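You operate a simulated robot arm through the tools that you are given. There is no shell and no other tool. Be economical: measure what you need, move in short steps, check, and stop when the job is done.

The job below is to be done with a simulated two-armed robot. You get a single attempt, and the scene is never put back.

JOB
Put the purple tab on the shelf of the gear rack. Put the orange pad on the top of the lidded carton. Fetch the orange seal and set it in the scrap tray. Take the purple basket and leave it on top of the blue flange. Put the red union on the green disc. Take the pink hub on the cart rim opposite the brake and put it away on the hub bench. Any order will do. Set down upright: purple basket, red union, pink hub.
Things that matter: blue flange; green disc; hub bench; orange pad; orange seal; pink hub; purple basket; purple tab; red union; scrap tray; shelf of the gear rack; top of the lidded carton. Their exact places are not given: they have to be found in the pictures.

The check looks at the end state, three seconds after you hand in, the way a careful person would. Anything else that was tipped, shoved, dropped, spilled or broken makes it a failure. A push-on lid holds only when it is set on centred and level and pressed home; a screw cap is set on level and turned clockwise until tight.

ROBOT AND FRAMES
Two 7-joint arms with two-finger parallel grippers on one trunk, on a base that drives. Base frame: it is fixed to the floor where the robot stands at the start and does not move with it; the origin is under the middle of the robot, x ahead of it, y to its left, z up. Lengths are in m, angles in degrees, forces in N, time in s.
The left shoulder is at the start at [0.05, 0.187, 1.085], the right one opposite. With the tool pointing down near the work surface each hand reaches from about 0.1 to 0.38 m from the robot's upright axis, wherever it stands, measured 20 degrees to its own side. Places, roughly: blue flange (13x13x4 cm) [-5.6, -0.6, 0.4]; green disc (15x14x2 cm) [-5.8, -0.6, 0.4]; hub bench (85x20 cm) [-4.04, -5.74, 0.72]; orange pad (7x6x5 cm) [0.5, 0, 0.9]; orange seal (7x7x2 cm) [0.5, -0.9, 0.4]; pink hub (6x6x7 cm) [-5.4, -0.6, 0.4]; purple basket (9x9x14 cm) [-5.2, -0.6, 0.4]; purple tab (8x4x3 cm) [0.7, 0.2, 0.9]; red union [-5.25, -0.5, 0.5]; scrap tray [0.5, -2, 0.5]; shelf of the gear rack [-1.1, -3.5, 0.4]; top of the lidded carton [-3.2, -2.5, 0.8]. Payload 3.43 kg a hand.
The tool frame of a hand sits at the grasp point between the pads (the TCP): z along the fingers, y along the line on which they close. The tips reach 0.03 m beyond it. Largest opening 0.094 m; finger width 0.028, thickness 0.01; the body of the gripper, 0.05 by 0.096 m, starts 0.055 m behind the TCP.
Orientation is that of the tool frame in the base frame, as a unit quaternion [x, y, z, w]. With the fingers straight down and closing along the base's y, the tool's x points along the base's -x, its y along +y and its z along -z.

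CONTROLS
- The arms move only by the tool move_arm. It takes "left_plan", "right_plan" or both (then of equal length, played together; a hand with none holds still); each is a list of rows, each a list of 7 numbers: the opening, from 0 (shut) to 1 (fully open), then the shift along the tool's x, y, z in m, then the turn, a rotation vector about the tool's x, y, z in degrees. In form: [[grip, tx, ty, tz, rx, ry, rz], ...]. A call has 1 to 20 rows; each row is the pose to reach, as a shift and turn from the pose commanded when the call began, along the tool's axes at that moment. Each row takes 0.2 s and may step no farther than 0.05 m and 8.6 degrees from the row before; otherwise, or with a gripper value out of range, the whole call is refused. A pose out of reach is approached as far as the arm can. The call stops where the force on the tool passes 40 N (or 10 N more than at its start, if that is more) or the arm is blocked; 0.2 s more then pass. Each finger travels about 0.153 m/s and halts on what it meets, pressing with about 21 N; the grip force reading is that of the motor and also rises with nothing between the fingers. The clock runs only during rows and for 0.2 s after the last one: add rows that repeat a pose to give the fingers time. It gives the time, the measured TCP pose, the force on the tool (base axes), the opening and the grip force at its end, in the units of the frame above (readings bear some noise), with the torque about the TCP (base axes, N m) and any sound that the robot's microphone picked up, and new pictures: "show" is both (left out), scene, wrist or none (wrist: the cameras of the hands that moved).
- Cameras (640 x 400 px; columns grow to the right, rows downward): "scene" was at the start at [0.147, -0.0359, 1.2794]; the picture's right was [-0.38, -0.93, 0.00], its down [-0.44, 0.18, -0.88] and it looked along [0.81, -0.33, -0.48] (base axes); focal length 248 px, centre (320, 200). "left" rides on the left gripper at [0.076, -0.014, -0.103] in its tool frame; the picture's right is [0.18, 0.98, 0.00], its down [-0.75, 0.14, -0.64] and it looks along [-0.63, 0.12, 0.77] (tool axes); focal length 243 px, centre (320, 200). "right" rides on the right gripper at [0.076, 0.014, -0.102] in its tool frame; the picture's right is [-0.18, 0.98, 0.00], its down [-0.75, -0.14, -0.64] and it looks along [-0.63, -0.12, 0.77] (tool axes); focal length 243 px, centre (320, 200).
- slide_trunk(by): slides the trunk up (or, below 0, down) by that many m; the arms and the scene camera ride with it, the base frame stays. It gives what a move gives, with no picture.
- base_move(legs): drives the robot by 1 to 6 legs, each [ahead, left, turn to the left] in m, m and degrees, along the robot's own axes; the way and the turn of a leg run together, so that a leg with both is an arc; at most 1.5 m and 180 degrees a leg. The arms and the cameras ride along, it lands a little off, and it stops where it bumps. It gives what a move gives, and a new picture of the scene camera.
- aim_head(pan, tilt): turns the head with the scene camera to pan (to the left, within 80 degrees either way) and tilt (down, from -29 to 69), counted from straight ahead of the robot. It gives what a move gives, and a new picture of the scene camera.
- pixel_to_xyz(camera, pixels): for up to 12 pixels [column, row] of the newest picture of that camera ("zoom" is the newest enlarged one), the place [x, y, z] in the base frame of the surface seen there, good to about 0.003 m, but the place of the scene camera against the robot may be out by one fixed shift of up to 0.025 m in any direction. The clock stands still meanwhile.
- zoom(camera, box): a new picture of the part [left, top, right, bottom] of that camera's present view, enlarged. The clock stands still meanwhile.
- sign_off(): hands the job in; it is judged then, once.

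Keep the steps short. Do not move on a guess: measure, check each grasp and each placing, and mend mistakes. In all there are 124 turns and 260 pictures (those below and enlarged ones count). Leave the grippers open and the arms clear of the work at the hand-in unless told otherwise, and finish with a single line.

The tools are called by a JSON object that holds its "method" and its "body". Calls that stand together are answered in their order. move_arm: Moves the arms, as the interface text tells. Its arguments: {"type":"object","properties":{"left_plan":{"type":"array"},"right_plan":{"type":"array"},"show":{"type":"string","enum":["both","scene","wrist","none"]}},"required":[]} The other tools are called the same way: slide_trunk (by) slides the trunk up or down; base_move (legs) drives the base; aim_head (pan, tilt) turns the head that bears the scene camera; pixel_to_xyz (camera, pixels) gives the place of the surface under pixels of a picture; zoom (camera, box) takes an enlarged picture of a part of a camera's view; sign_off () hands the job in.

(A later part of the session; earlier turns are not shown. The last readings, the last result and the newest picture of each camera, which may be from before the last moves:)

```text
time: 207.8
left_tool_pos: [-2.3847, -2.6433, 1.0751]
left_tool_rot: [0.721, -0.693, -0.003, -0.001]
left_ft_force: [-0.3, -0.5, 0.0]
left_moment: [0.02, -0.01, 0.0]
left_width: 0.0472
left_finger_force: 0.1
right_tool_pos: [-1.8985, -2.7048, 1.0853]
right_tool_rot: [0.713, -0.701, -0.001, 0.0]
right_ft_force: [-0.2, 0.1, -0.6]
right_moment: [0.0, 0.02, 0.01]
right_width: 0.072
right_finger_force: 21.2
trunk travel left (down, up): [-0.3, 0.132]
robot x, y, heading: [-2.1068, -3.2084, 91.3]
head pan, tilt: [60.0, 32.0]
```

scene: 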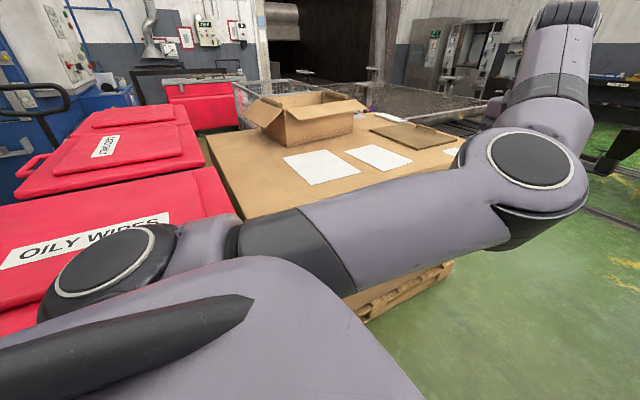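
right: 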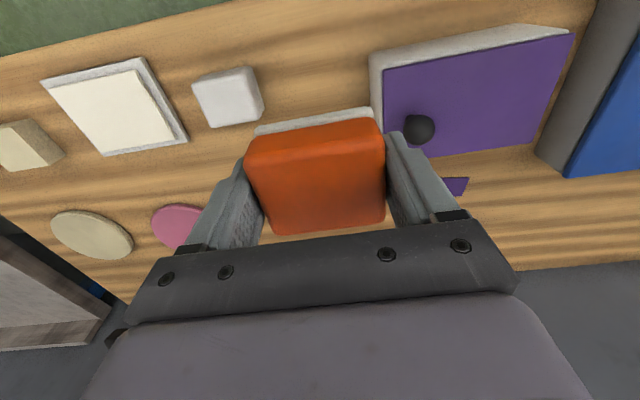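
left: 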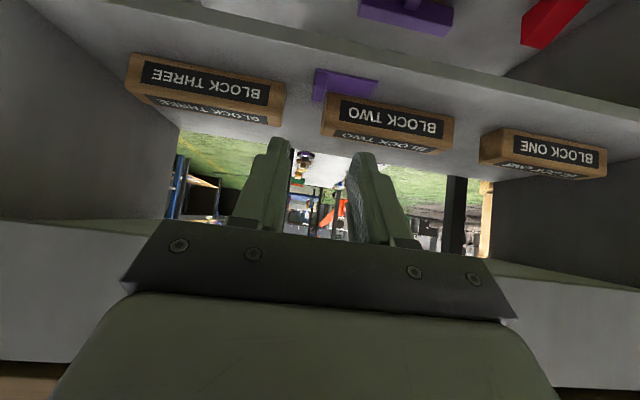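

The base touched something on the left, probably the bin's foot pedal. I'll back off 5 cm, shift right 0.15 m (the elbow is past the board), and continue.

{"method": "base_move", "body": {"legs": [[-0.05, 0, -1.3], [0, -0.16, 0], [0.75, 0, 0]]}}

{"method": "aim_head", "body": {"pan": 75, "tilt": 35}}

```text
time: 213.4
left_tool_pos: [-2.2011, -1.9329, 1.0753]
left_tool_rot: [0.708, -0.707, -0.003, -0.001]
left_ft_force: [-0.2, -0.1, -0.1]
left_moment: [0.03, 0.03, -0.02]
left_width: 0.0471
left_finger_force: 0.1
right_tool_pos: [-1.7154, -2.0128, 1.0856]
right_tool_rot: [-0.701, 0.713, 0.0, -0.001]
right_ft_force: [-0.1, 0.9, -0.9]
right_moment: [0.0, 0.0, 0.01]
right_width: 0.0719
right_finger_force: 20.9
trunk travel left (down, up): [-0.3, 0.132]
robot x, y, heading: [-1.945, -2.5066, 89.0]
head pan, tilt: [60.0, 32.0]
```

scene: 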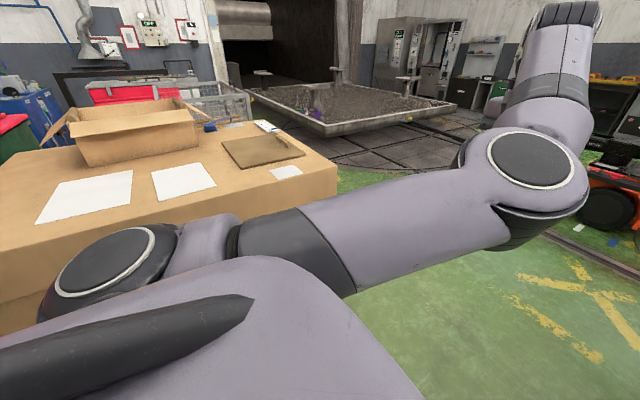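

```text
time: 214.2
left_tool_pos: [-2.2002, -1.9323, 1.0743]
left_tool_rot: [0.707, -0.707, -0.003, -0.001]
left_ft_force: [-0.4, -0.2, -1.0]
left_moment: [0.02, -0.01, 0.01]
left_width: 0.0467
left_finger_force: 0.0
right_tool_pos: [-1.7161, -2.0131, 1.0853]
right_tool_rot: [-0.7, 0.714, 0.001, 0.0]
right_ft_force: [-0.2, 0.6, 0.1]
right_moment: [-0.02, -0.02, 0.01]
right_width: 0.0718
right_finger_force: 20.8
trunk travel left (down, up): [-0.3, 0.132]
robot x, y, heading: [-1.9465, -2.5088, 89.1]
head pan, tilt: [75.0, 35.0]
```

scene: 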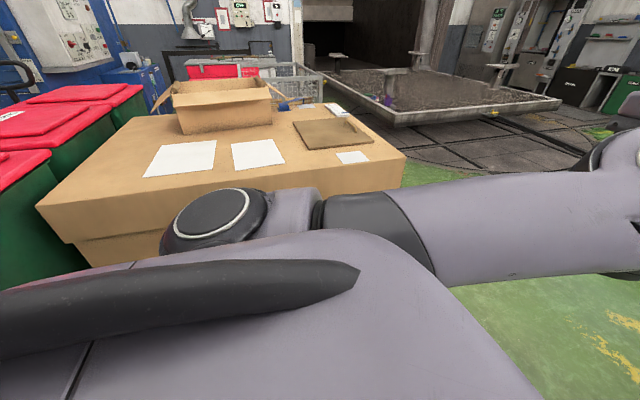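

The carton is directly to my left with an open top area along the near edge. I'll turn left to face it and look.

{"method": "base_move", "body": {"legs": [[0, 0, 90]]}}

{"method": "aim_head", "body": {"pan": -10, "tilt": 35}}

{"method": "move_arm", "body": {"right_plan": [[0.5, 0, 0, 0, 0, 0, 0]], "show": "wrist"}}

```text
time: 218.4
left_tool_pos: [-2.5164, -2.7713, 1.0753]
left_tool_rot: [1.0, 0.01, -0.001, 0.002]
left_ft_force: [0.6, 0.2, 0.7]
left_moment: [0.02, 0.03, 0.03]
left_width: 0.0469
left_finger_force: 0.1
right_tool_pos: [-2.4463, -2.2847, 1.0849]
right_tool_rot: [1.0, -0.002, 0.0, -0.001]
right_ft_force: [0.2, 0.3, -1.3]
right_moment: [0.02, 0.01, 0.05]
right_width: 0.0719
right_finger_force: 20.8
trunk travel left (down, up): [-0.3, 0.132]
robot x, y, heading: [-1.9487, -2.5083, -179.8]
head pan, tilt: [75.0, 35.0]
```

scene: 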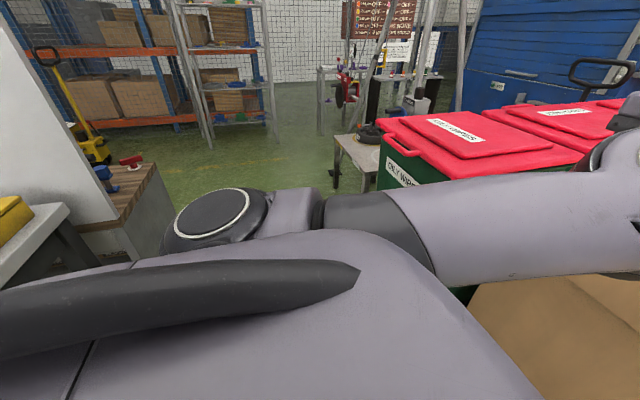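

```text
time: 220.0
left_tool_pos: [-2.517, -2.7706, 1.0751]
left_tool_rot: [1.0, 0.009, -0.002, 0.002]
left_ft_force: [0.4, -1.2, 0.2]
left_moment: [-0.03, 0.01, -0.01]
left_width: 0.047
left_finger_force: 0.1
right_tool_pos: [-2.4457, -2.2856, 1.0851]
right_tool_rot: [1.0, -0.002, -0.001, 0.001]
right_ft_force: [-0.8, -0.3, -0.6]
right_moment: [-0.02, 0.04, 0.01]
right_width: 0.0719
right_finger_force: 21.5
trunk travel left (down, up): [-0.3, 0.132]
robot x, y, heading: [-1.9462, -2.5043, -180.0]
head pan, tilt: [-10.0, 35.0]
```

scene: 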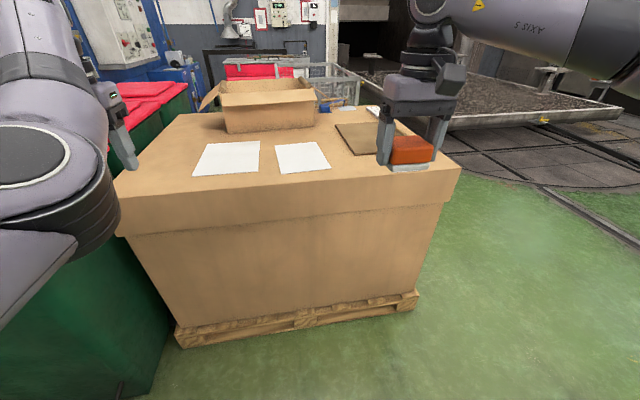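

```text
time: 220.4
left_tool_pos: [-2.5187, -2.7705, 1.0749]
left_tool_rot: [1.0, 0.01, -0.003, 0.002]
left_ft_force: [0.3, 0.8, -0.4]
left_moment: [0.03, -0.02, -0.01]
left_width: 0.0472
left_finger_force: 0.1
right_tool_pos: [-2.4466, -2.285, 1.0855]
right_tool_rot: [1.0, -0.002, 0.0, 0.001]
right_ft_force: [0.7, 0.0, -0.2]
right_moment: [-0.01, 0.01, 0.02]
right_width: 0.0718
right_finger_force: 21.0
trunk travel left (down, up): [-0.3, 0.132]
robot x, y, heading: [-1.9487, -2.5071, -179.6]
head pan, tilt: [-10.0, 35.0]
```

right: 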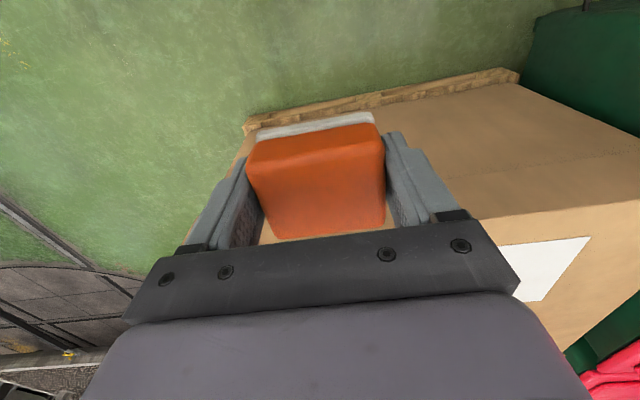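

I'll drive forward 0.28 m and a little to the left, then check the surface under the pad.

{"method": "base_move", "body": {"legs": [[0.28, 0.06, 0]]}}

{"method": "move_arm", "body": {"right_plan": [[0.5, -0.03, 0, 0.03, 0, 0, 0], [0.5, -0.06, 0, 0.06, 0, 0, 0], [0.5, -0.09, 0, 0.09, 0, 0, 0], [0.5, -0.11, 0, 0.12, 0, 0, 0]], "show": "both"}}

```text
time: 222.4
left_tool_pos: [-2.7882, -2.8324, 1.0752]
left_tool_rot: [1.0, 0.011, -0.003, 0.002]
left_ft_force: [0.1, -0.2, -0.4]
left_moment: [0.02, 0.0, 0.0]
left_width: 0.0469
left_finger_force: 0.2
right_tool_pos: [-2.7167, -2.3461, 1.084]
right_tool_rot: [1.0, 0.0, 0.0, 0.0]
right_ft_force: [0.4, 0.4, -1.3]
right_moment: [0.02, -0.03, 0.02]
right_width: 0.0719
right_finger_force: 21.1
trunk travel left (down, up): [-0.3, 0.132]
robot x, y, heading: [-2.214, -2.5644, -179.5]
head pan, tilt: [-10.0, 35.0]
```

scene: 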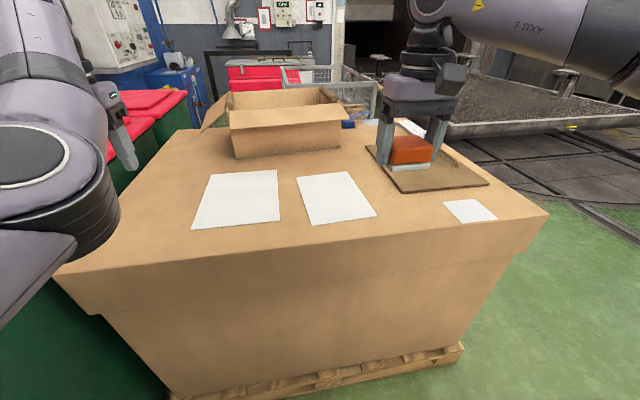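

```text
time: 223.4
left_tool_pos: [-2.7869, -2.8319, 1.0754]
left_tool_rot: [1.0, 0.011, -0.003, 0.002]
left_ft_force: [-1.1, 0.1, -0.2]
left_moment: [-0.02, 0.02, -0.03]
left_width: 0.0468
left_finger_force: 0.2
right_tool_pos: [-2.7634, -2.3091, 0.9774]
right_tool_rot: [1.0, -0.001, 0.0, 0.001]
right_ft_force: [0.0, -0.4, -0.8]
right_moment: [0.0, -0.01, 0.03]
right_width: 0.0722
right_finger_force: 20.9
right hand out of reach, approached as far as the arm can: row 1, 2, 3, 4
trunk travel left (down, up): [-0.3, 0.132]
robot x, y, heading: [-2.2169, -2.5691, -179.7]
head pan, tilt: [-10.0, 35.0]
```

scene: 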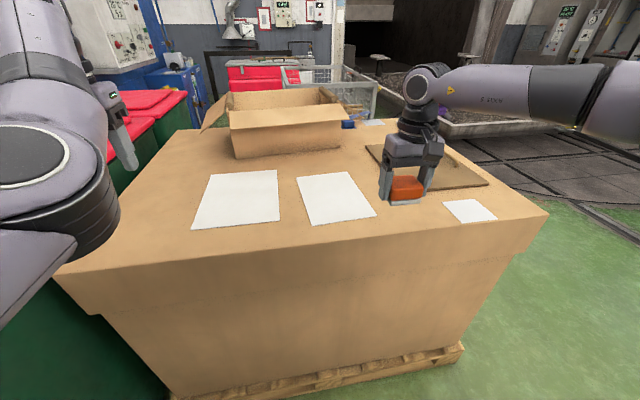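
right: 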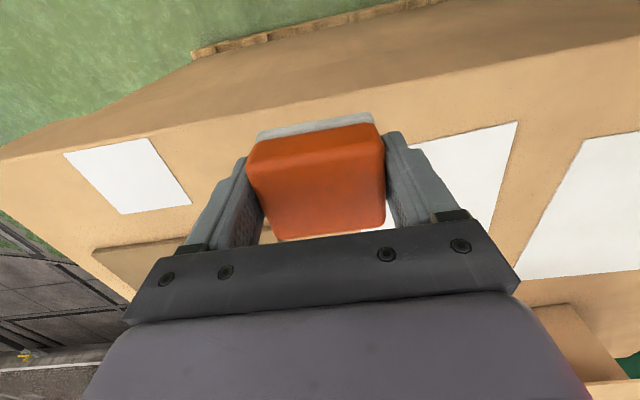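

Measure the cardboard around the pad.

{"method": "pixel_to_xyz", "body": {"camera": "right", "pixels": [[215, 120], [230, 150], [310, 110], [400, 110], [190, 205], [148, 140], [120, 212], [412, 142], [300, 85], [515, 123], [220, 170]]}}

```text
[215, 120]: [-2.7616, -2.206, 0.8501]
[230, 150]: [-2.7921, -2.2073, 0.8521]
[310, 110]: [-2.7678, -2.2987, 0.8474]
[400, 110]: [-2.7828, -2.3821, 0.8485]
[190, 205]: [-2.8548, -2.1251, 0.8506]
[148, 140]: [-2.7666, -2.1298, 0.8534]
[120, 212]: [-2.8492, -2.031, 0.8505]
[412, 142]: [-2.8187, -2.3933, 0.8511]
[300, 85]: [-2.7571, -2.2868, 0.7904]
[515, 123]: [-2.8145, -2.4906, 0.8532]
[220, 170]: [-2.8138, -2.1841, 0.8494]
```

The top is at z=0.850, and a bare patch lies around (-2.82, -2.26). I'll drive 0.06 m ahead and 0.05 m right so the hand is over it.

{"method": "base_move", "body": {"legs": [[0.06, -0.05, 0]]}}

{"method": "move_arm", "body": {"right_plan": [[0.5, 0.0, 0, 0.03, 0, 0, 0], [0.5, 0, 0, 0.05, 0, 0, 0], [0.5, 0, 0, 0.05, 0, 0, 0]], "show": "wrist"}}

```text
time: 224.4
left_tool_pos: [-2.8486, -2.7821, 1.0746]
left_tool_rot: [1.0, 0.01, -0.003, 0.002]
left_ft_force: [-0.5, -0.1, 0.6]
left_moment: [-0.04, 0.01, 0.0]
left_width: 0.0469
left_finger_force: 0.0
right_tool_pos: [-2.825, -2.2598, 0.9782]
right_tool_rot: [1.0, 0.0, -0.001, 0.001]
right_ft_force: [-0.4, 0.1, -1.2]
right_moment: [0.01, -0.03, 0.01]
right_width: 0.0721
right_finger_force: 20.9
trunk travel left (down, up): [-0.3, 0.132]
robot x, y, heading: [-2.2774, -2.5166, -179.8]
head pan, tilt: [-10.0, 35.0]
```

scene: 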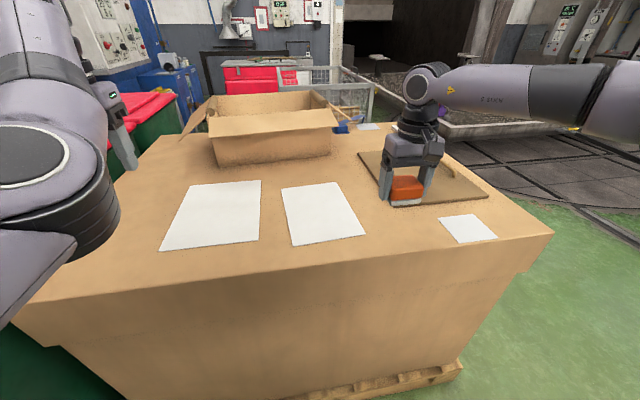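

```text
time: 225.2
left_tool_pos: [-2.8479, -2.7824, 1.0746]
left_tool_rot: [1.0, 0.012, -0.003, 0.001]
left_ft_force: [0.0, -0.1, 0.5]
left_moment: [0.02, 0.02, -0.01]
left_width: 0.0471
left_finger_force: 0.0
right_tool_pos: [-2.8198, -2.2569, 0.9283]
right_tool_rot: [1.0, 0.0, -0.002, 0.002]
right_ft_force: [-0.1, -0.2, -1.7]
right_moment: [0.0, -0.01, 0.01]
right_width: 0.0717
right_finger_force: 20.8
right hand out of reach, approached as far as the arm can: row 2, 3
trunk travel left (down, up): [-0.3, 0.132]
robot x, y, heading: [-2.2764, -2.5176, -180.1]
head pan, tilt: [-10.0, 35.0]
```

right: 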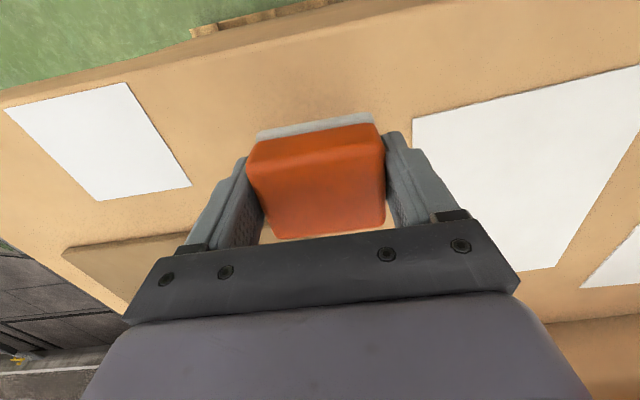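

The board on the carton may be just ahead of the pad, so I'll measure its edge.

{"method": "pixel_to_xyz", "body": {"camera": "right", "pixels": [[185, 236], [150, 240], [66, 252], [270, 233], [190, 215], [240, 110], [250, 80]]}}

{"method": "zoom", "body": {"camera": "scene", "box": [340, 130, 520, 250]}}

```text
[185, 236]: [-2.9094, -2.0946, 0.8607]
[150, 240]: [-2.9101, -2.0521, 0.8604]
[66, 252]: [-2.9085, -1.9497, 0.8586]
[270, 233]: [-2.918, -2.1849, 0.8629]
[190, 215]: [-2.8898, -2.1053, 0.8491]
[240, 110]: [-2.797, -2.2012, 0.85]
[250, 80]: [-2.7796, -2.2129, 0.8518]
```

```text
3.33 times, centred on (430, 190) of scene
```

zoom: 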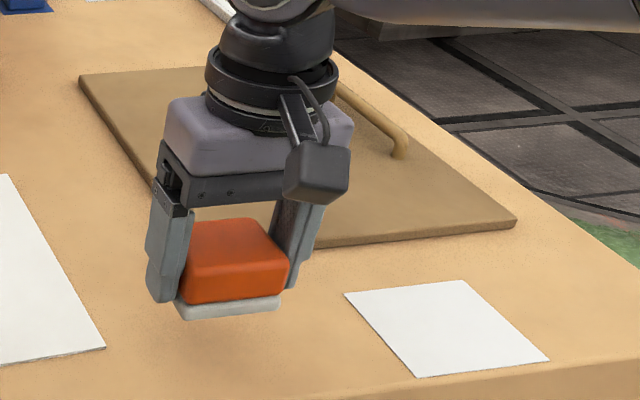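

The board's edge is at x=-2.909, clear of the pad's footprint. I'll lower 0.038 m, release, and rise.

{"method": "move_arm", "body": {"right_plan": [[0.5, 0.004, 0, 0.02, 0, 0, 0], [0.5, 0.006, 0, 0.034, 0, 0, 0], [0.5, 0.006, 0, 0.038, 0, 0, 0], [0.5, 0.006, 0, 0.038, 0, 0, 0], [0.95, 0.006, 0, 0.038, 0, 0, 0], [0.95, 0.006, 0, 0.038, 0, 0, 0], [0.95, 0.01, 0, 0.0, 0, 0, 0], [0.95, 0.015, 0, -0.045, 0, 0, 0], [0.95, 0.03, 0, -0.09, 0, 0, 0], [0.95, 0.06, 0, -0.13, 0, 0, 0]], "show": "both"}}

```text
time: 227.4
left_tool_pos: [-2.8455, -2.7819, 1.0766]
left_tool_rot: [1.0, 0.012, -0.003, 0.002]
left_ft_force: [0.1, -0.5, 0.3]
left_moment: [-0.02, 0.02, 0.02]
left_width: 0.0472
left_finger_force: 0.0
right_tool_pos: [-2.7576, -2.2579, 1.0586]
right_tool_rot: [1.0, 0.0, -0.001, 0.001]
right_ft_force: [0.8, -1.0, -0.6]
right_moment: [0.01, 0.0, 0.0]
right_width: 0.0894
right_finger_force: 0.0
right hand out of reach, approached as far as the arm can: row 2, 3, 4, 5, 6
trunk travel left (down, up): [-0.3, 0.132]
robot x, y, heading: [-2.2788, -2.5168, -179.6]
head pan, tilt: [-10.0, 35.0]
```

scene: 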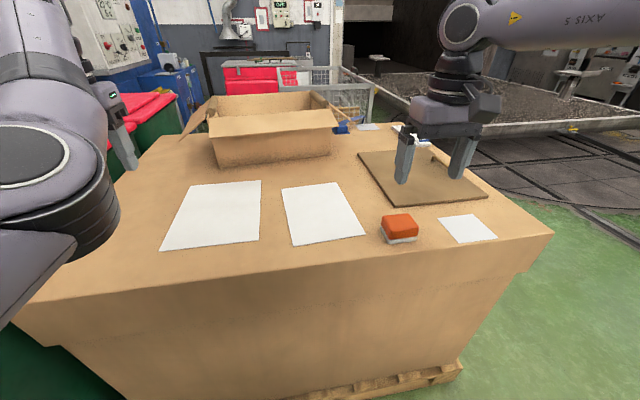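
right: 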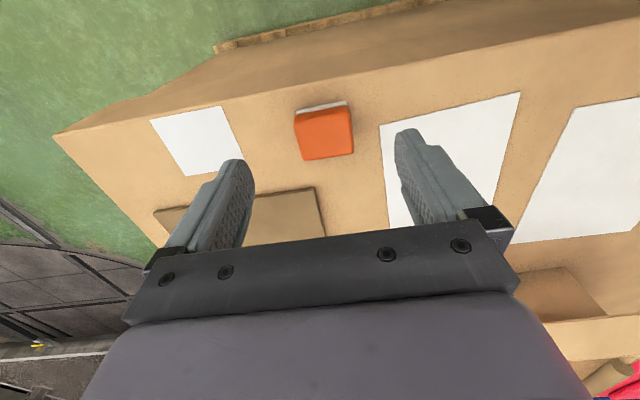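

The pad sits on the carton top. Four jobs remain on the west side near (-5.4, -0.6). I'll back off, turn north, and survey westwards.

{"method": "base_move", "body": {"legs": [[-0.3, 0, 0], [0, 0, -90], [1.4, 0, 0], [0, 0, 45]]}}

{"method": "aim_head", "body": {"pan": 45, "tilt": 18}}

```text
time: 241.8
left_tool_pos: [-2.6193, -0.902, 1.0751]
left_tool_rot: [0.93, -0.367, -0.003, 0.001]
left_ft_force: [-0.1, -0.8, 0.3]
left_moment: [0.0, 0.03, 0.0]
left_width: 0.047
left_finger_force: 0.0
right_tool_pos: [-2.1899, -0.5886, 1.0575]
right_tool_rot: [0.926, -0.378, -0.001, 0.0]
right_ft_force: [-0.4, 0.3, -0.8]
right_moment: [-0.03, -0.01, -0.03]
right_width: 0.0892
right_finger_force: 0.1
trunk travel left (down, up): [-0.3, 0.132]
robot x, y, heading: [-2.0265, -1.1118, 135.9]
head pan, tilt: [-10.0, 35.0]
```

scene: 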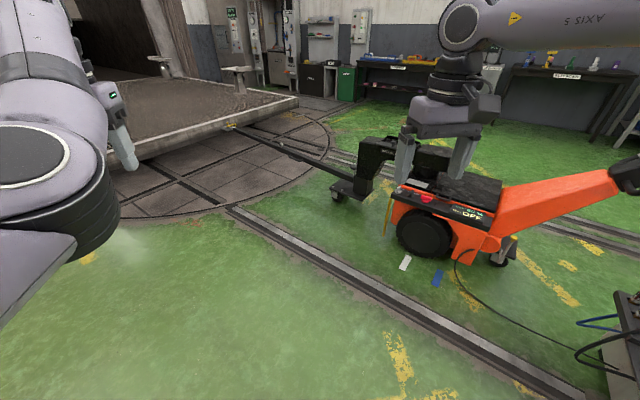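

```text
time: 243.1
left_tool_pos: [-2.6198, -0.9023, 1.0751]
left_tool_rot: [0.93, -0.367, -0.003, 0.0]
left_ft_force: [-0.1, 0.0, 0.1]
left_moment: [-0.03, 0.01, 0.01]
left_width: 0.047
left_finger_force: 0.1
right_tool_pos: [-2.1896, -0.5882, 1.0581]
right_tool_rot: [0.926, -0.379, -0.001, 0.0]
right_ft_force: [-0.1, 0.6, -0.5]
right_moment: [0.02, 0.02, -0.02]
right_width: 0.0892
right_finger_force: 0.0
trunk travel left (down, up): [-0.3, 0.132]
robot x, y, heading: [-2.0281, -1.1085, 135.9]
head pan, tilt: [45.0, 18.0]
```

scene: 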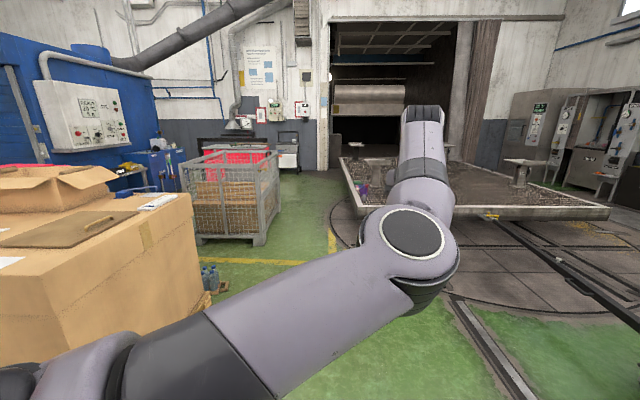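

The large rail cart with a rim is ahead-left. I'll zoom in and measure it.

{"method": "zoom", "body": {"camera": "scene", "box": [320, 120, 640, 300]}}

{"method": "pixel_to_xyz", "body": {"camera": "scene", "pixels": [[360, 190], [352, 160], [362, 200], [480, 210], [600, 212], [480, 175], [550, 200], [520, 180], [495, 215], [280, 250], [330, 250], [490, 300]]}}

```text
2.00 times, centred on (480, 210) of scene
```

zoom: 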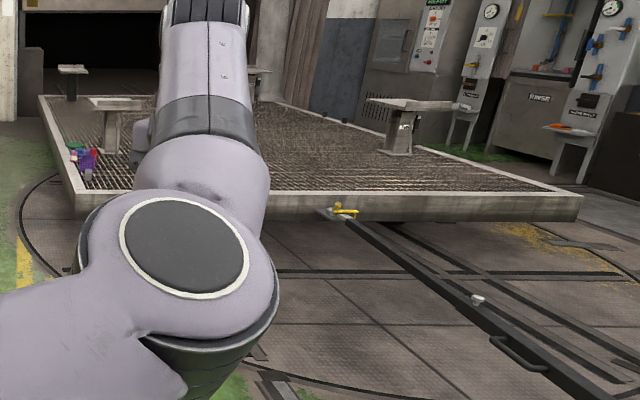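

```text
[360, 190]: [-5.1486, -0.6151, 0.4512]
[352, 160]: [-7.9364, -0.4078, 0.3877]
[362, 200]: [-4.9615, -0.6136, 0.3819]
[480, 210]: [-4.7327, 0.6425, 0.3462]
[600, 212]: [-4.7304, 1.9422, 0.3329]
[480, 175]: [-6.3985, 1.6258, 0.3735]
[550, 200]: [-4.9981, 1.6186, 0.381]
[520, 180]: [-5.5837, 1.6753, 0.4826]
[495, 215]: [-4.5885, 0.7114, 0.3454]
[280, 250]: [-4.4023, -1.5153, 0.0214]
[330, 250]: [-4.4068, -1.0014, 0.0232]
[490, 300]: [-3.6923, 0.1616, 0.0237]
```

The items are on the cart's south rim (y≈-0.6). I'll drive west along y≈-1.25 toward x≈-4.5 and look again.

{"method": "base_move", "body": {"legs": [[0, 0, 44], [1.4, 0.14, 0], [1.0, 0, 0]]}}

{"method": "aim_head", "body": {"pan": -35, "tilt": 30}}

{"method": "zoom", "body": {"camera": "scene", "box": [120, 100, 480, 320]}}

```text
time: 257.1
left_tool_pos: [-5.0534, -1.4102, 1.0753]
left_tool_rot: [1.0, -0.017, -0.003, 0.002]
left_ft_force: [-0.5, 0.3, 0.6]
left_moment: [-0.01, 0.02, -0.02]
left_width: 0.0471
left_finger_force: 0.0
right_tool_pos: [-4.9336, -0.8927, 1.0572]
right_tool_rot: [1.0, -0.028, -0.001, 0.001]
right_ft_force: [0.0, -0.7, -0.1]
right_moment: [0.02, 0.03, -0.01]
right_width: 0.0893
right_finger_force: 0.0
trunk travel left (down, up): [-0.3, 0.132]
robot x, y, heading: [-4.4675, -1.1792, 177.4]
head pan, tilt: [45.0, 18.0]
```

scene: 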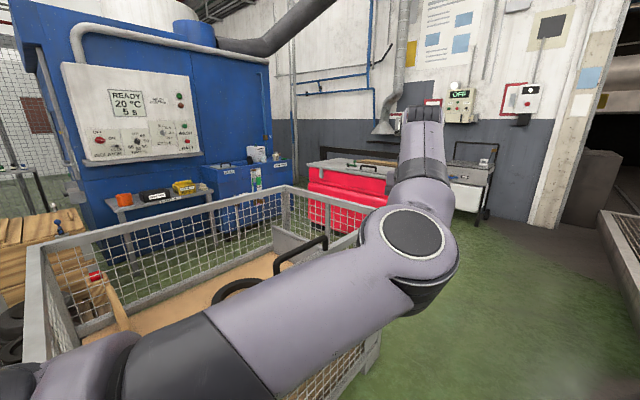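

```text
time: 258.6
left_tool_pos: [-5.052, -1.4111, 1.0753]
left_tool_rot: [1.0, -0.017, -0.003, 0.002]
left_ft_force: [-0.1, 0.9, -0.2]
left_moment: [0.03, 0.01, 0.0]
left_width: 0.047
left_finger_force: 0.0
right_tool_pos: [-4.9352, -0.8929, 1.0578]
right_tool_rot: [1.0, -0.027, -0.001, 0.001]
right_ft_force: [-0.2, 0.0, -0.7]
right_moment: [0.01, -0.02, 0.01]
right_width: 0.0893
right_finger_force: 0.1
trunk travel left (down, up): [-0.3, 0.132]
robot x, y, heading: [-4.471, -1.1744, 177.2]
head pan, tilt: [-35.0, 30.0]
```

scene: 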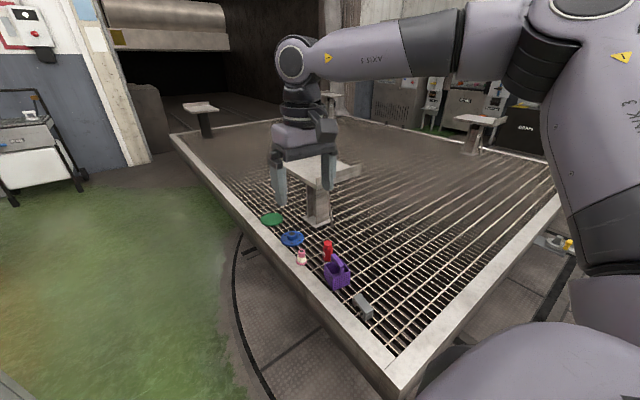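

```text
1.78 times, centred on (300, 210) of scene
```

zoom: 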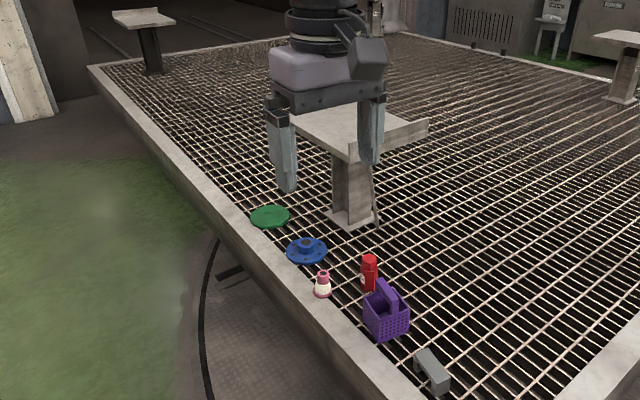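

All five items are on the grate by the near rim: green disc, blue flange, pink hub, red union, purple basket. I'll measure them.

{"method": "pixel_to_xyz", "body": {"camera": "scene", "pixels": [[272, 219], [292, 238], [292, 234], [301, 258], [301, 250], [328, 244], [328, 258], [338, 270], [338, 286], [365, 306], [300, 275], [330, 310]]}}

{"method": "zoom", "body": {"camera": "scene", "box": [250, 200, 390, 320]}}

```text
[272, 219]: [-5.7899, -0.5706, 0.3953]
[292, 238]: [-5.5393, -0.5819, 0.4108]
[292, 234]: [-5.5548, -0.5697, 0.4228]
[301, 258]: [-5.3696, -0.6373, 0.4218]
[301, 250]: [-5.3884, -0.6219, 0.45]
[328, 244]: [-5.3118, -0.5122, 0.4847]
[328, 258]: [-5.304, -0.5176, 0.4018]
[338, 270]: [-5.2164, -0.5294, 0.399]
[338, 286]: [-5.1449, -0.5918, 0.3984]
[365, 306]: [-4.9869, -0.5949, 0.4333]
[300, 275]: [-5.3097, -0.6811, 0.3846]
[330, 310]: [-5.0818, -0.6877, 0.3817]
```

```text
3.33 times, centred on (320, 260) of scene
```

zoom: 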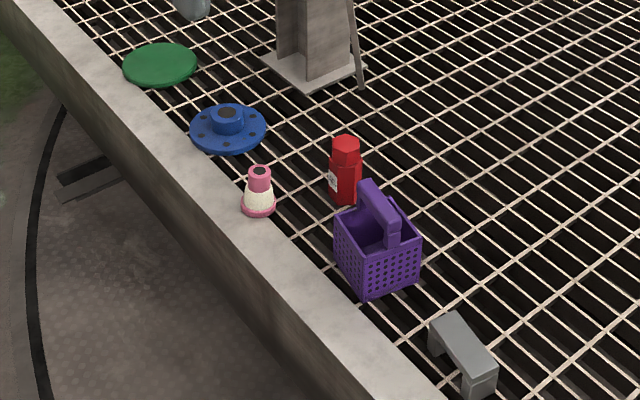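

I'll turn to face the cart (+y) and strafe left to stand in front of the items, hands high and clear.

{"method": "base_move", "body": {"legs": [[0, 0, -87.3], [0, 0.8, 0]]}}

{"method": "aim_head", "body": {"pan": 0, "tilt": 48}}

{"method": "slide_trunk", "body": {"by": -0.3}}

{"method": "move_arm", "body": {"right_plan": [[0.95, 0, 0, 0, 0, 0, 0]], "left_plan": [[0.95, 0, 0, 0, 0, 0, 0]], "show": "both"}}

```text
time: 266.5
left_tool_pos: [-5.4564, -0.5478, 1.0758]
left_tool_rot: [-0.689, 0.725, 0.004, 0.001]
left_ft_force: [-0.1, -0.1, 1.3]
left_moment: [0.0, 0.0, 0.03]
left_width: 0.0469
left_finger_force: 0.0
right_tool_pos: [-4.9408, -0.6728, 1.0579]
right_tool_rot: [-0.681, 0.732, 0.001, -0.001]
right_ft_force: [0.4, 0.0, 0.4]
right_moment: [-0.02, -0.01, 0.03]
right_width: 0.0894
right_finger_force: 0.0
trunk travel left (down, up): [-0.3, 0.132]
robot x, y, heading: [-5.2319, -1.1357, 86.3]
head pan, tilt: [-35.0, 30.0]
```

scene: 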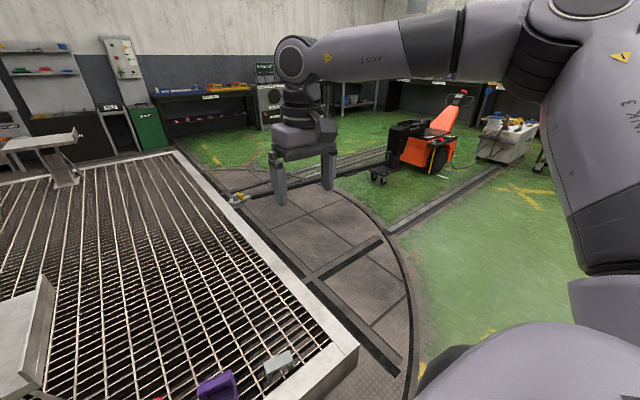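

```text
time: 267.5
left_tool_pos: [-5.4562, -0.5469, 1.0775]
left_tool_rot: [-0.689, 0.725, 0.004, 0.001]
left_ft_force: [0.2, 0.9, 0.1]
left_moment: [-0.01, 0.04, 0.0]
left_width: 0.047
left_finger_force: 0.0
right_tool_pos: [-4.9396, -0.6732, 1.0569]
right_tool_rot: [-0.681, 0.732, 0.001, -0.001]
right_ft_force: [-1.5, 1.1, -0.3]
right_moment: [0.0, 0.0, 0.01]
right_width: 0.0891
right_finger_force: 0.0
trunk travel left (down, up): [-0.3, 0.132]
robot x, y, heading: [-5.2307, -1.1329, 86.3]
head pan, tilt: [0.0, 48.0]
```

scene: 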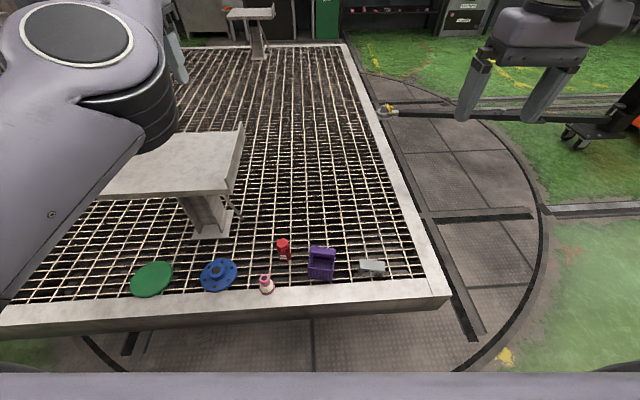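

```text
time: 270.5
left_tool_pos: [-5.4554, -0.548, 0.7746]
left_tool_rot: [-0.689, 0.725, 0.003, 0.0]
left_ft_force: [-1.2, -0.6, 1.0]
left_moment: [0.02, 0.03, 0.01]
left_width: 0.0468
left_finger_force: 0.1
right_tool_pos: [-4.9393, -0.6738, 0.7578]
right_tool_rot: [-0.681, 0.732, 0.001, 0.0]
right_ft_force: [-0.1, -0.8, -0.3]
right_moment: [0.0, 0.0, -0.02]
right_width: 0.0892
right_finger_force: 0.1
trunk travel left (down, up): [0.0, 0.432]
robot x, y, heading: [-5.2334, -1.1342, 86.1]
head pan, tilt: [0.0, 48.0]
```

```text
time: 270.9
left_tool_pos: [-5.4561, -0.5467, 0.7754]
left_tool_rot: [-0.688, 0.725, 0.003, 0.0]
left_ft_force: [0.5, 0.1, 0.4]
left_moment: [0.0, 0.0, 0.02]
left_width: 0.0891
left_finger_force: 0.0
right_tool_pos: [-4.9396, -0.6737, 0.7583]
right_tool_rot: [-0.681, 0.732, 0.002, -0.001]
right_ft_force: [-0.6, 0.1, -0.1]
right_moment: [0.0, 0.0, 0.0]
right_width: 0.0892
right_finger_force: 0.0
trunk travel left (down, up): [0.0, 0.432]
robot x, y, heading: [-5.2303, -1.1343, 86.2]
head pan, tilt: [0.0, 48.0]
```

scene: 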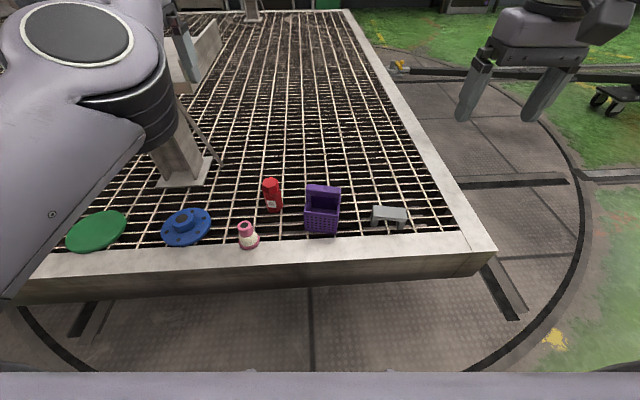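
right: 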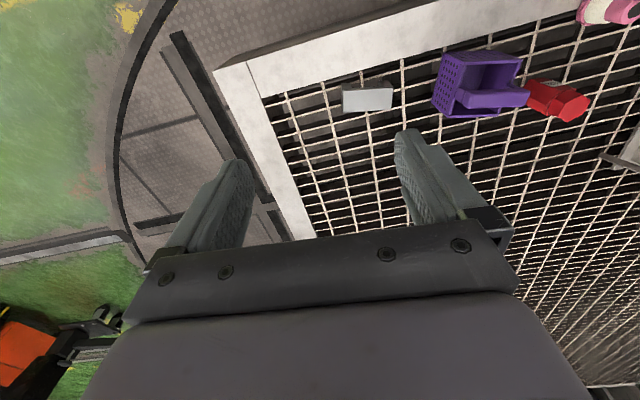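
left: 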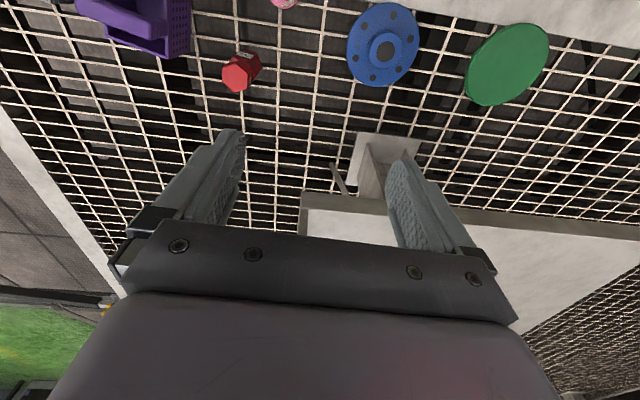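

I'll measure handle, union and hub details with both wrist cameras, and the post table's edge and height near the left hand.

{"method": "pixel_to_xyz", "body": {"camera": "right", "pixels": [[465, 102], [520, 97], [493, 100], [440, 105], [445, 60], [518, 60], [478, 78], [570, 105], [590, 20], [575, 85]]}}

{"method": "zoom", "body": {"camera": "right", "box": [400, 0, 640, 150]}}

{"method": "pixel_to_xyz", "body": {"camera": "left", "pixels": [[240, 75], [235, 90], [250, 58], [385, 48], [350, 50], [415, 50], [507, 62], [470, 85], [545, 40], [340, 215], [500, 215], [320, 230]]}}

```text
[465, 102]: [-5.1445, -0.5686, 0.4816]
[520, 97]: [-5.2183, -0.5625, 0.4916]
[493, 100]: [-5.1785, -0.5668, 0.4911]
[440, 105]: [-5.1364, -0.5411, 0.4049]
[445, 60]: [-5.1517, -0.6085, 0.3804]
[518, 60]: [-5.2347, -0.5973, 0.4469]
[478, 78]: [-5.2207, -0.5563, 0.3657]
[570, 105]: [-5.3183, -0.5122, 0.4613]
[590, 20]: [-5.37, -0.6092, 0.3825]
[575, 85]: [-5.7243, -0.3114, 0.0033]
```

```text
2.67 times, centred on (520, 75) of right
```

zoom: 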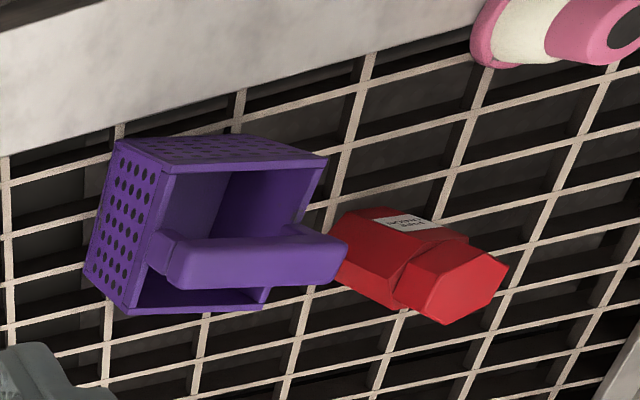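

```text
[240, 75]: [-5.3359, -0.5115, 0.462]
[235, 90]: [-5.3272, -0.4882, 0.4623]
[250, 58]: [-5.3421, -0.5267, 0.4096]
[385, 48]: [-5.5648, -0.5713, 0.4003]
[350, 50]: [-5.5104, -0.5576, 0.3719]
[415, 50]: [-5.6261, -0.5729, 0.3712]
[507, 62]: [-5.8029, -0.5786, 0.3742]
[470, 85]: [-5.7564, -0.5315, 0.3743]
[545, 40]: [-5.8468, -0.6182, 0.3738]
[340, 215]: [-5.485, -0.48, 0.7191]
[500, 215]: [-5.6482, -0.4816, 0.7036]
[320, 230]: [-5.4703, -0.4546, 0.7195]
```

The post table edge (y≈-0.48, z≈0.72) is close to the left hand. I'll retract both hands a little first, then square the base and move closer to the cart.

{"method": "move_arm", "body": {"left_plan": [[0.95, 0.04, 0, 0, 0, 0, 0], [0.95, 0.08, 0, 0, 0, 0, 0], [0.95, 0.11, 0, 0, 0, 0, 0]], "right_plan": [[0.95, 0.04, 0, 0, 0, 0, 0], [0.95, 0.08, 0, 0, 0, 0, 0], [0.95, 0.11, 0, 0, 0, 0, 0]], "show": "none"}}

{"method": "base_move", "body": {"legs": [[0, 0, 3.8], [0, -0.12, 0], [0.06, 0, 0]]}}

```text
time: 271.7
left_tool_pos: [-5.4951, -0.574, 0.7843]
left_tool_rot: [-0.693, 0.721, 0.002, 0.001]
left_ft_force: [0.1, 0.0, 0.1]
left_moment: [-0.01, -0.03, -0.02]
left_width: 0.0894
left_finger_force: 0.0
left hand out of reach, approached as far as the arm can: row 1, 2, 3
right_tool_pos: [-4.9502, -0.7806, 0.7558]
right_tool_rot: [-0.681, 0.732, 0.001, 0.0]
right_ft_force: [0.7, 0.2, 0.2]
right_moment: [-0.01, -0.06, 0.02]
right_width: 0.0893
right_finger_force: 0.0
trunk travel left (down, up): [0.0, 0.432]
robot x, y, heading: [-5.2333, -1.1355, 86.3]
head pan, tilt: [0.0, 48.0]
```

```text
time: 274.0
left_tool_pos: [-5.4035, -0.5323, 0.7861]
left_tool_rot: [0.716, -0.698, -0.003, -0.002]
left_ft_force: [-0.5, -1.2, -0.2]
left_moment: [0.01, 0.02, -0.01]
left_width: 0.0892
left_finger_force: 0.1
right_tool_pos: [-4.8475, -0.7032, 0.7568]
right_tool_rot: [-0.704, 0.71, 0.001, 0.0]
right_ft_force: [1.0, 0.4, 0.0]
right_moment: [-0.04, 0.01, 0.0]
right_width: 0.0893
right_finger_force: 0.2
trunk travel left (down, up): [0.0, 0.432]
robot x, y, heading: [-5.1051, -1.0747, 90.0]
head pan, tilt: [0.0, 48.0]
```

scene: 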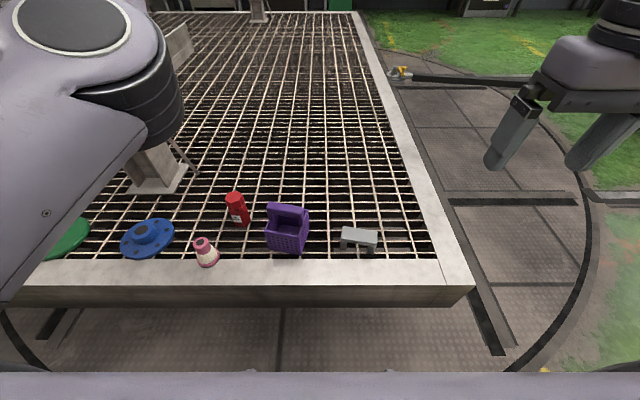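

I'll bring the left hand over the union: move right 0.075 m, tilt 20° back, and descend to about z=0.6.

{"method": "move_arm", "body": {"left_plan": [[0.95, 0, -0.03, 0.0, 0, 0, 0], [0.95, 0, -0.06, 0.03, 0, -7, 0], [0.95, 0, -0.075, 0.06, 0, -14, 0], [0.95, 0, -0.075, 0.1, 0, -20, 0], [0.95, 0, -0.075, 0.14, 0, -20, 0], [0.95, 0, -0.075, 0.18, 0, -20, 0]], "show": "both"}}

```text
time: 275.6
left_tool_pos: [-5.3694, -0.5238, 0.6179]
left_tool_rot: [0.723, -0.662, -0.161, -0.11]
left_ft_force: [-0.3, 0.7, 0.1]
left_moment: [0.0, 0.01, 0.04]
left_width: 0.0892
left_finger_force: 0.0
left hand out of reach, approached as far as the arm can: row 1, 2, 3, 4
right_tool_pos: [-4.8478, -0.7024, 0.7573]
right_tool_rot: [-0.705, 0.71, 0.001, 0.0]
right_ft_force: [-0.4, -1.3, -0.7]
right_moment: [0.0, -0.03, 0.0]
right_width: 0.0894
right_finger_force: 0.1
trunk travel left (down, up): [0.0, 0.432]
robot x, y, heading: [-5.104, -1.0753, 89.5]
head pan, tilt: [0.0, 48.0]
stopped in row 6 (left hand): the arm was blocked; the commanded pose is now the measured one
```

scene: 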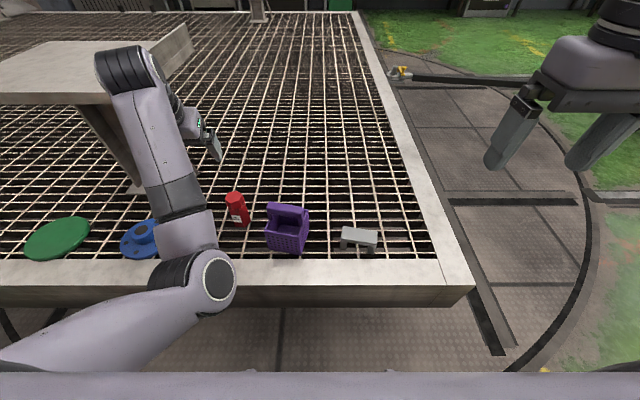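
left: 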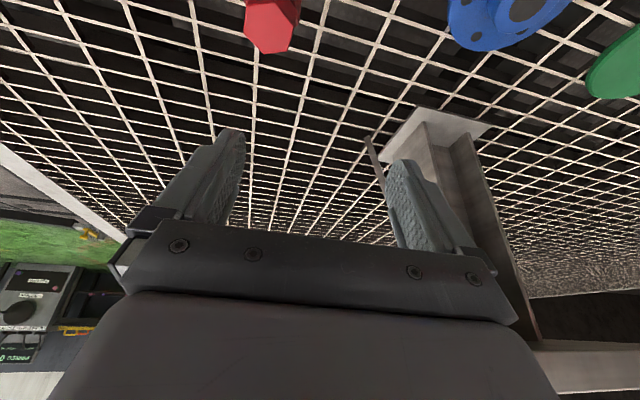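

The left arm is folded awkwardly here, so I'll lift it back up out of the way and use the right arm, which moves freely.

{"method": "move_arm", "body": {"left_plan": [[0.95, -0.012, 0.006, -0.03, 0, 0, 0], [0.95, -0.024, 0.012, -0.06, 0, 6, 0], [0.95, -0.036, 0.02, -0.09, 0, 12, 0], [0.95, -0.048, 0.035, -0.12, 0, 16, 0], [0.95, -0.057, 0.05, -0.145, 0, 20, 0]], "show": "none"}}

{"method": "slide_trunk", "body": {"by": 0.2}}

{"method": "move_arm", "body": {"left_plan": [[0.95, 0.04, 0.02, 0, 0, 0, 0], [0.95, 0.08, 0.04, 0, 0, 0, 0], [0.95, 0.12, 0.06, 0, 0, 0, 0], [0.95, 0.16, 0.08, 0, 0, 0, 0], [0.95, 0.2, 0.08, 0, 0, 0, 0]], "show": "none"}}

```text
time: 276.8
left_tool_pos: [-5.4126, -0.5308, 0.7743]
left_tool_rot: [0.741, -0.671, -0.03, 0.005]
left_ft_force: [0.7, -0.7, -0.7]
left_moment: [0.05, 0.01, 0.0]
left_width: 0.0893
left_finger_force: 0.0
left hand out of reach, approached as far as the arm can: row 2, 3, 4
right_tool_pos: [-4.8488, -0.7023, 0.7574]
right_tool_rot: [-0.705, 0.709, 0.001, -0.001]
right_ft_force: [0.5, 0.1, -0.7]
right_moment: [0.01, 0.0, -0.01]
right_width: 0.0892
right_finger_force: 0.1
trunk travel left (down, up): [0.0, 0.432]
robot x, y, heading: [-5.1084, -1.0749, 90.0]
head pan, tilt: [0.0, 48.0]
```

```text
time: 279.0
left_tool_pos: [-5.4132, -0.5304, 0.9763]
left_tool_rot: [0.741, -0.671, -0.032, 0.005]
left_ft_force: [-0.7, 0.3, -0.3]
left_moment: [0.01, 0.02, -0.02]
left_width: 0.089
left_finger_force: 0.1
right_tool_pos: [-4.8475, -0.7035, 0.9578]
right_tool_rot: [-0.705, 0.71, 0.002, 0.0]
right_ft_force: [0.2, -0.6, -0.3]
right_moment: [0.02, 0.02, 0.01]
right_width: 0.0894
right_finger_force: 0.1
trunk travel left (down, up): [-0.2, 0.232]
robot x, y, heading: [-5.1085, -1.0741, 89.7]
head pan, tilt: [0.0, 48.0]
```

```text
time: 280.2
left_tool_pos: [-5.5183, -0.7434, 0.9718]
left_tool_rot: [0.741, -0.671, -0.031, 0.004]
left_ft_force: [0.3, 0.2, -0.5]
left_moment: [0.02, -0.02, -0.03]
left_width: 0.089
left_finger_force: 0.0
left hand out of reach, approached as far as the arm can: row 1, 2, 3, 4, 5
right_tool_pos: [-4.8468, -0.7032, 0.9579]
right_tool_rot: [-0.704, 0.71, 0.0, 0.0]
right_ft_force: [-0.8, -0.1, 0.0]
right_moment: [-0.03, 0.0, 0.01]
right_width: 0.0895
right_finger_force: 0.0
trunk travel left (down, up): [-0.2, 0.232]
robot x, y, heading: [-5.1057, -1.0741, 90.1]
head pan, tilt: [0.0, 48.0]
```

Left hand is parked. Now strafe left so the right hand lines up with the union, and lower the trunk.

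{"method": "base_move", "body": {"legs": [[0, -0.0, 0], [0, 0.47, 0]]}}

{"method": "slide_trunk", "body": {"by": -0.2}}

{"method": "move_arm", "body": {"right_plan": [[0.95, -0.03, 0, 0.02, 0, -7, 0], [0.95, -0.06, 0, 0.04, 0, -14, 0], [0.95, -0.1, 0, 0.06, 0, -20, 0]], "show": "both"}}

```text
time: 283.3
left_tool_pos: [-5.9853, -0.7376, 0.9719]
left_tool_rot: [0.739, -0.673, -0.031, 0.004]
left_ft_force: [-0.5, -0.3, -0.3]
left_moment: [0.0, 0.02, 0.0]
left_width: 0.0892
left_finger_force: 0.0
right_tool_pos: [-5.3137, -0.7032, 0.9577]
right_tool_rot: [-0.703, 0.711, 0.001, 0.001]
right_ft_force: [0.5, 1.0, 0.3]
right_moment: [0.01, 0.0, -0.03]
right_width: 0.0891
right_finger_force: 0.1
trunk travel left (down, up): [-0.2, 0.232]
robot x, y, heading: [-5.5792, -1.0741, 89.3]
head pan, tilt: [0.0, 48.0]
```

scene: 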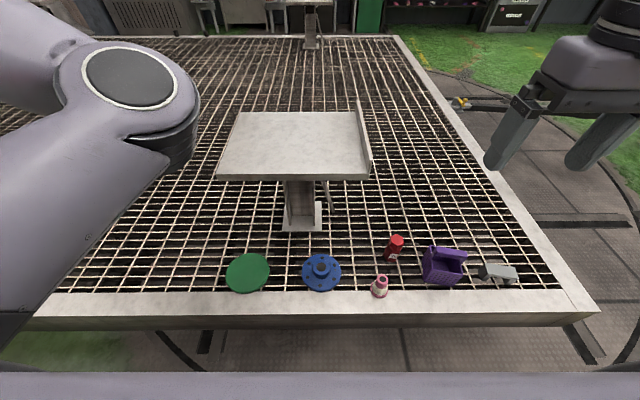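

```text
time: 285.5
left_tool_pos: [-5.9857, -0.7368, 0.7703]
left_tool_rot: [0.739, -0.673, -0.031, 0.005]
left_ft_force: [-0.4, -0.3, 0.0]
left_moment: [-0.03, 0.0, 0.05]
left_width: 0.0894
left_finger_force: 0.2
right_tool_pos: [-5.3141, -0.703, 0.7567]
right_tool_rot: [-0.702, 0.712, 0.001, 0.0]
right_ft_force: [0.3, 0.1, -0.7]
right_moment: [0.0, 0.02, 0.01]
right_width: 0.0893
right_finger_force: 0.1
trunk travel left (down, up): [0.0, 0.432]
robot x, y, heading: [-5.5757, -1.0744, 89.3]
head pan, tilt: [0.0, 48.0]
```

```text
time: 286.3
left_tool_pos: [-5.986, -0.7372, 0.7723]
left_tool_rot: [0.74, -0.672, -0.031, 0.005]
left_ft_force: [-0.5, -0.6, 0.2]
left_moment: [0.02, -0.02, -0.02]
left_width: 0.0893
left_finger_force: 0.1
right_tool_pos: [-5.3146, -0.6032, 0.6995]
right_tool_rot: [-0.691, 0.701, 0.126, 0.125]
right_ft_force: [0.1, -0.7, 0.3]
right_moment: [-0.02, 0.0, 0.02]
right_width: 0.0892
right_finger_force: 0.1
trunk travel left (down, up): [0.0, 0.432]
robot x, y, heading: [-5.5777, -1.0712, 89.5]
head pan, tilt: [0.0, 48.0]
```

scene: 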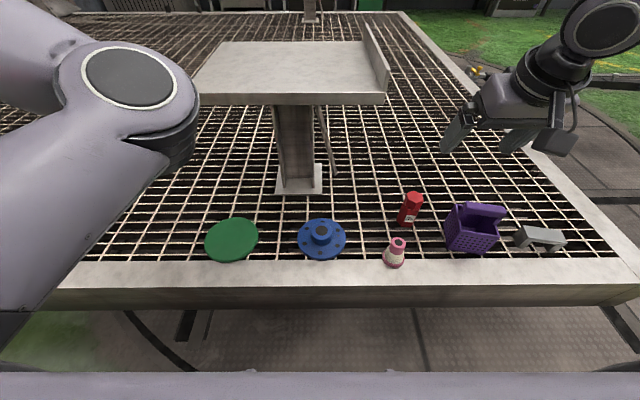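
right: 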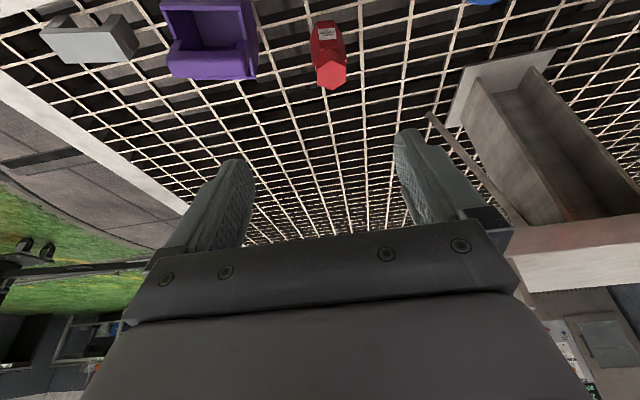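

The right arm works well. I'll measure the union precisely.

{"method": "pixel_to_xyz", "body": {"camera": "right", "pixels": [[333, 78], [322, 76], [344, 73], [330, 62], [327, 35], [312, 30], [342, 28], [300, 40], [355, 40], [250, 70]]}}

{"method": "zoom", "body": {"camera": "right", "box": [150, 0, 390, 110]}}

```text
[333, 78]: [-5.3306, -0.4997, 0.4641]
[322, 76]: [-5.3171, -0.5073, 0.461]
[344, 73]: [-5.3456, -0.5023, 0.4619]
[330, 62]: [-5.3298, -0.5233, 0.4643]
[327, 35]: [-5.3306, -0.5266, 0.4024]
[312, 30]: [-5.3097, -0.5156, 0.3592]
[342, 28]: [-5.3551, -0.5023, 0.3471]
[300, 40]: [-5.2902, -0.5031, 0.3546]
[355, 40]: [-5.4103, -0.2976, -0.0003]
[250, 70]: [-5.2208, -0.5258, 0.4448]
```

```text
2.67 times, centred on (270, 55) of right
```

zoom: 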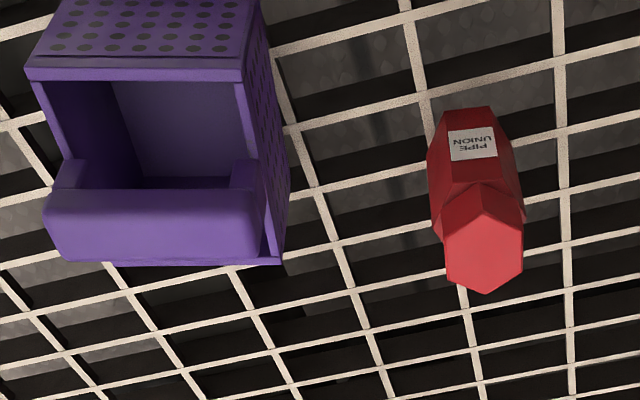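

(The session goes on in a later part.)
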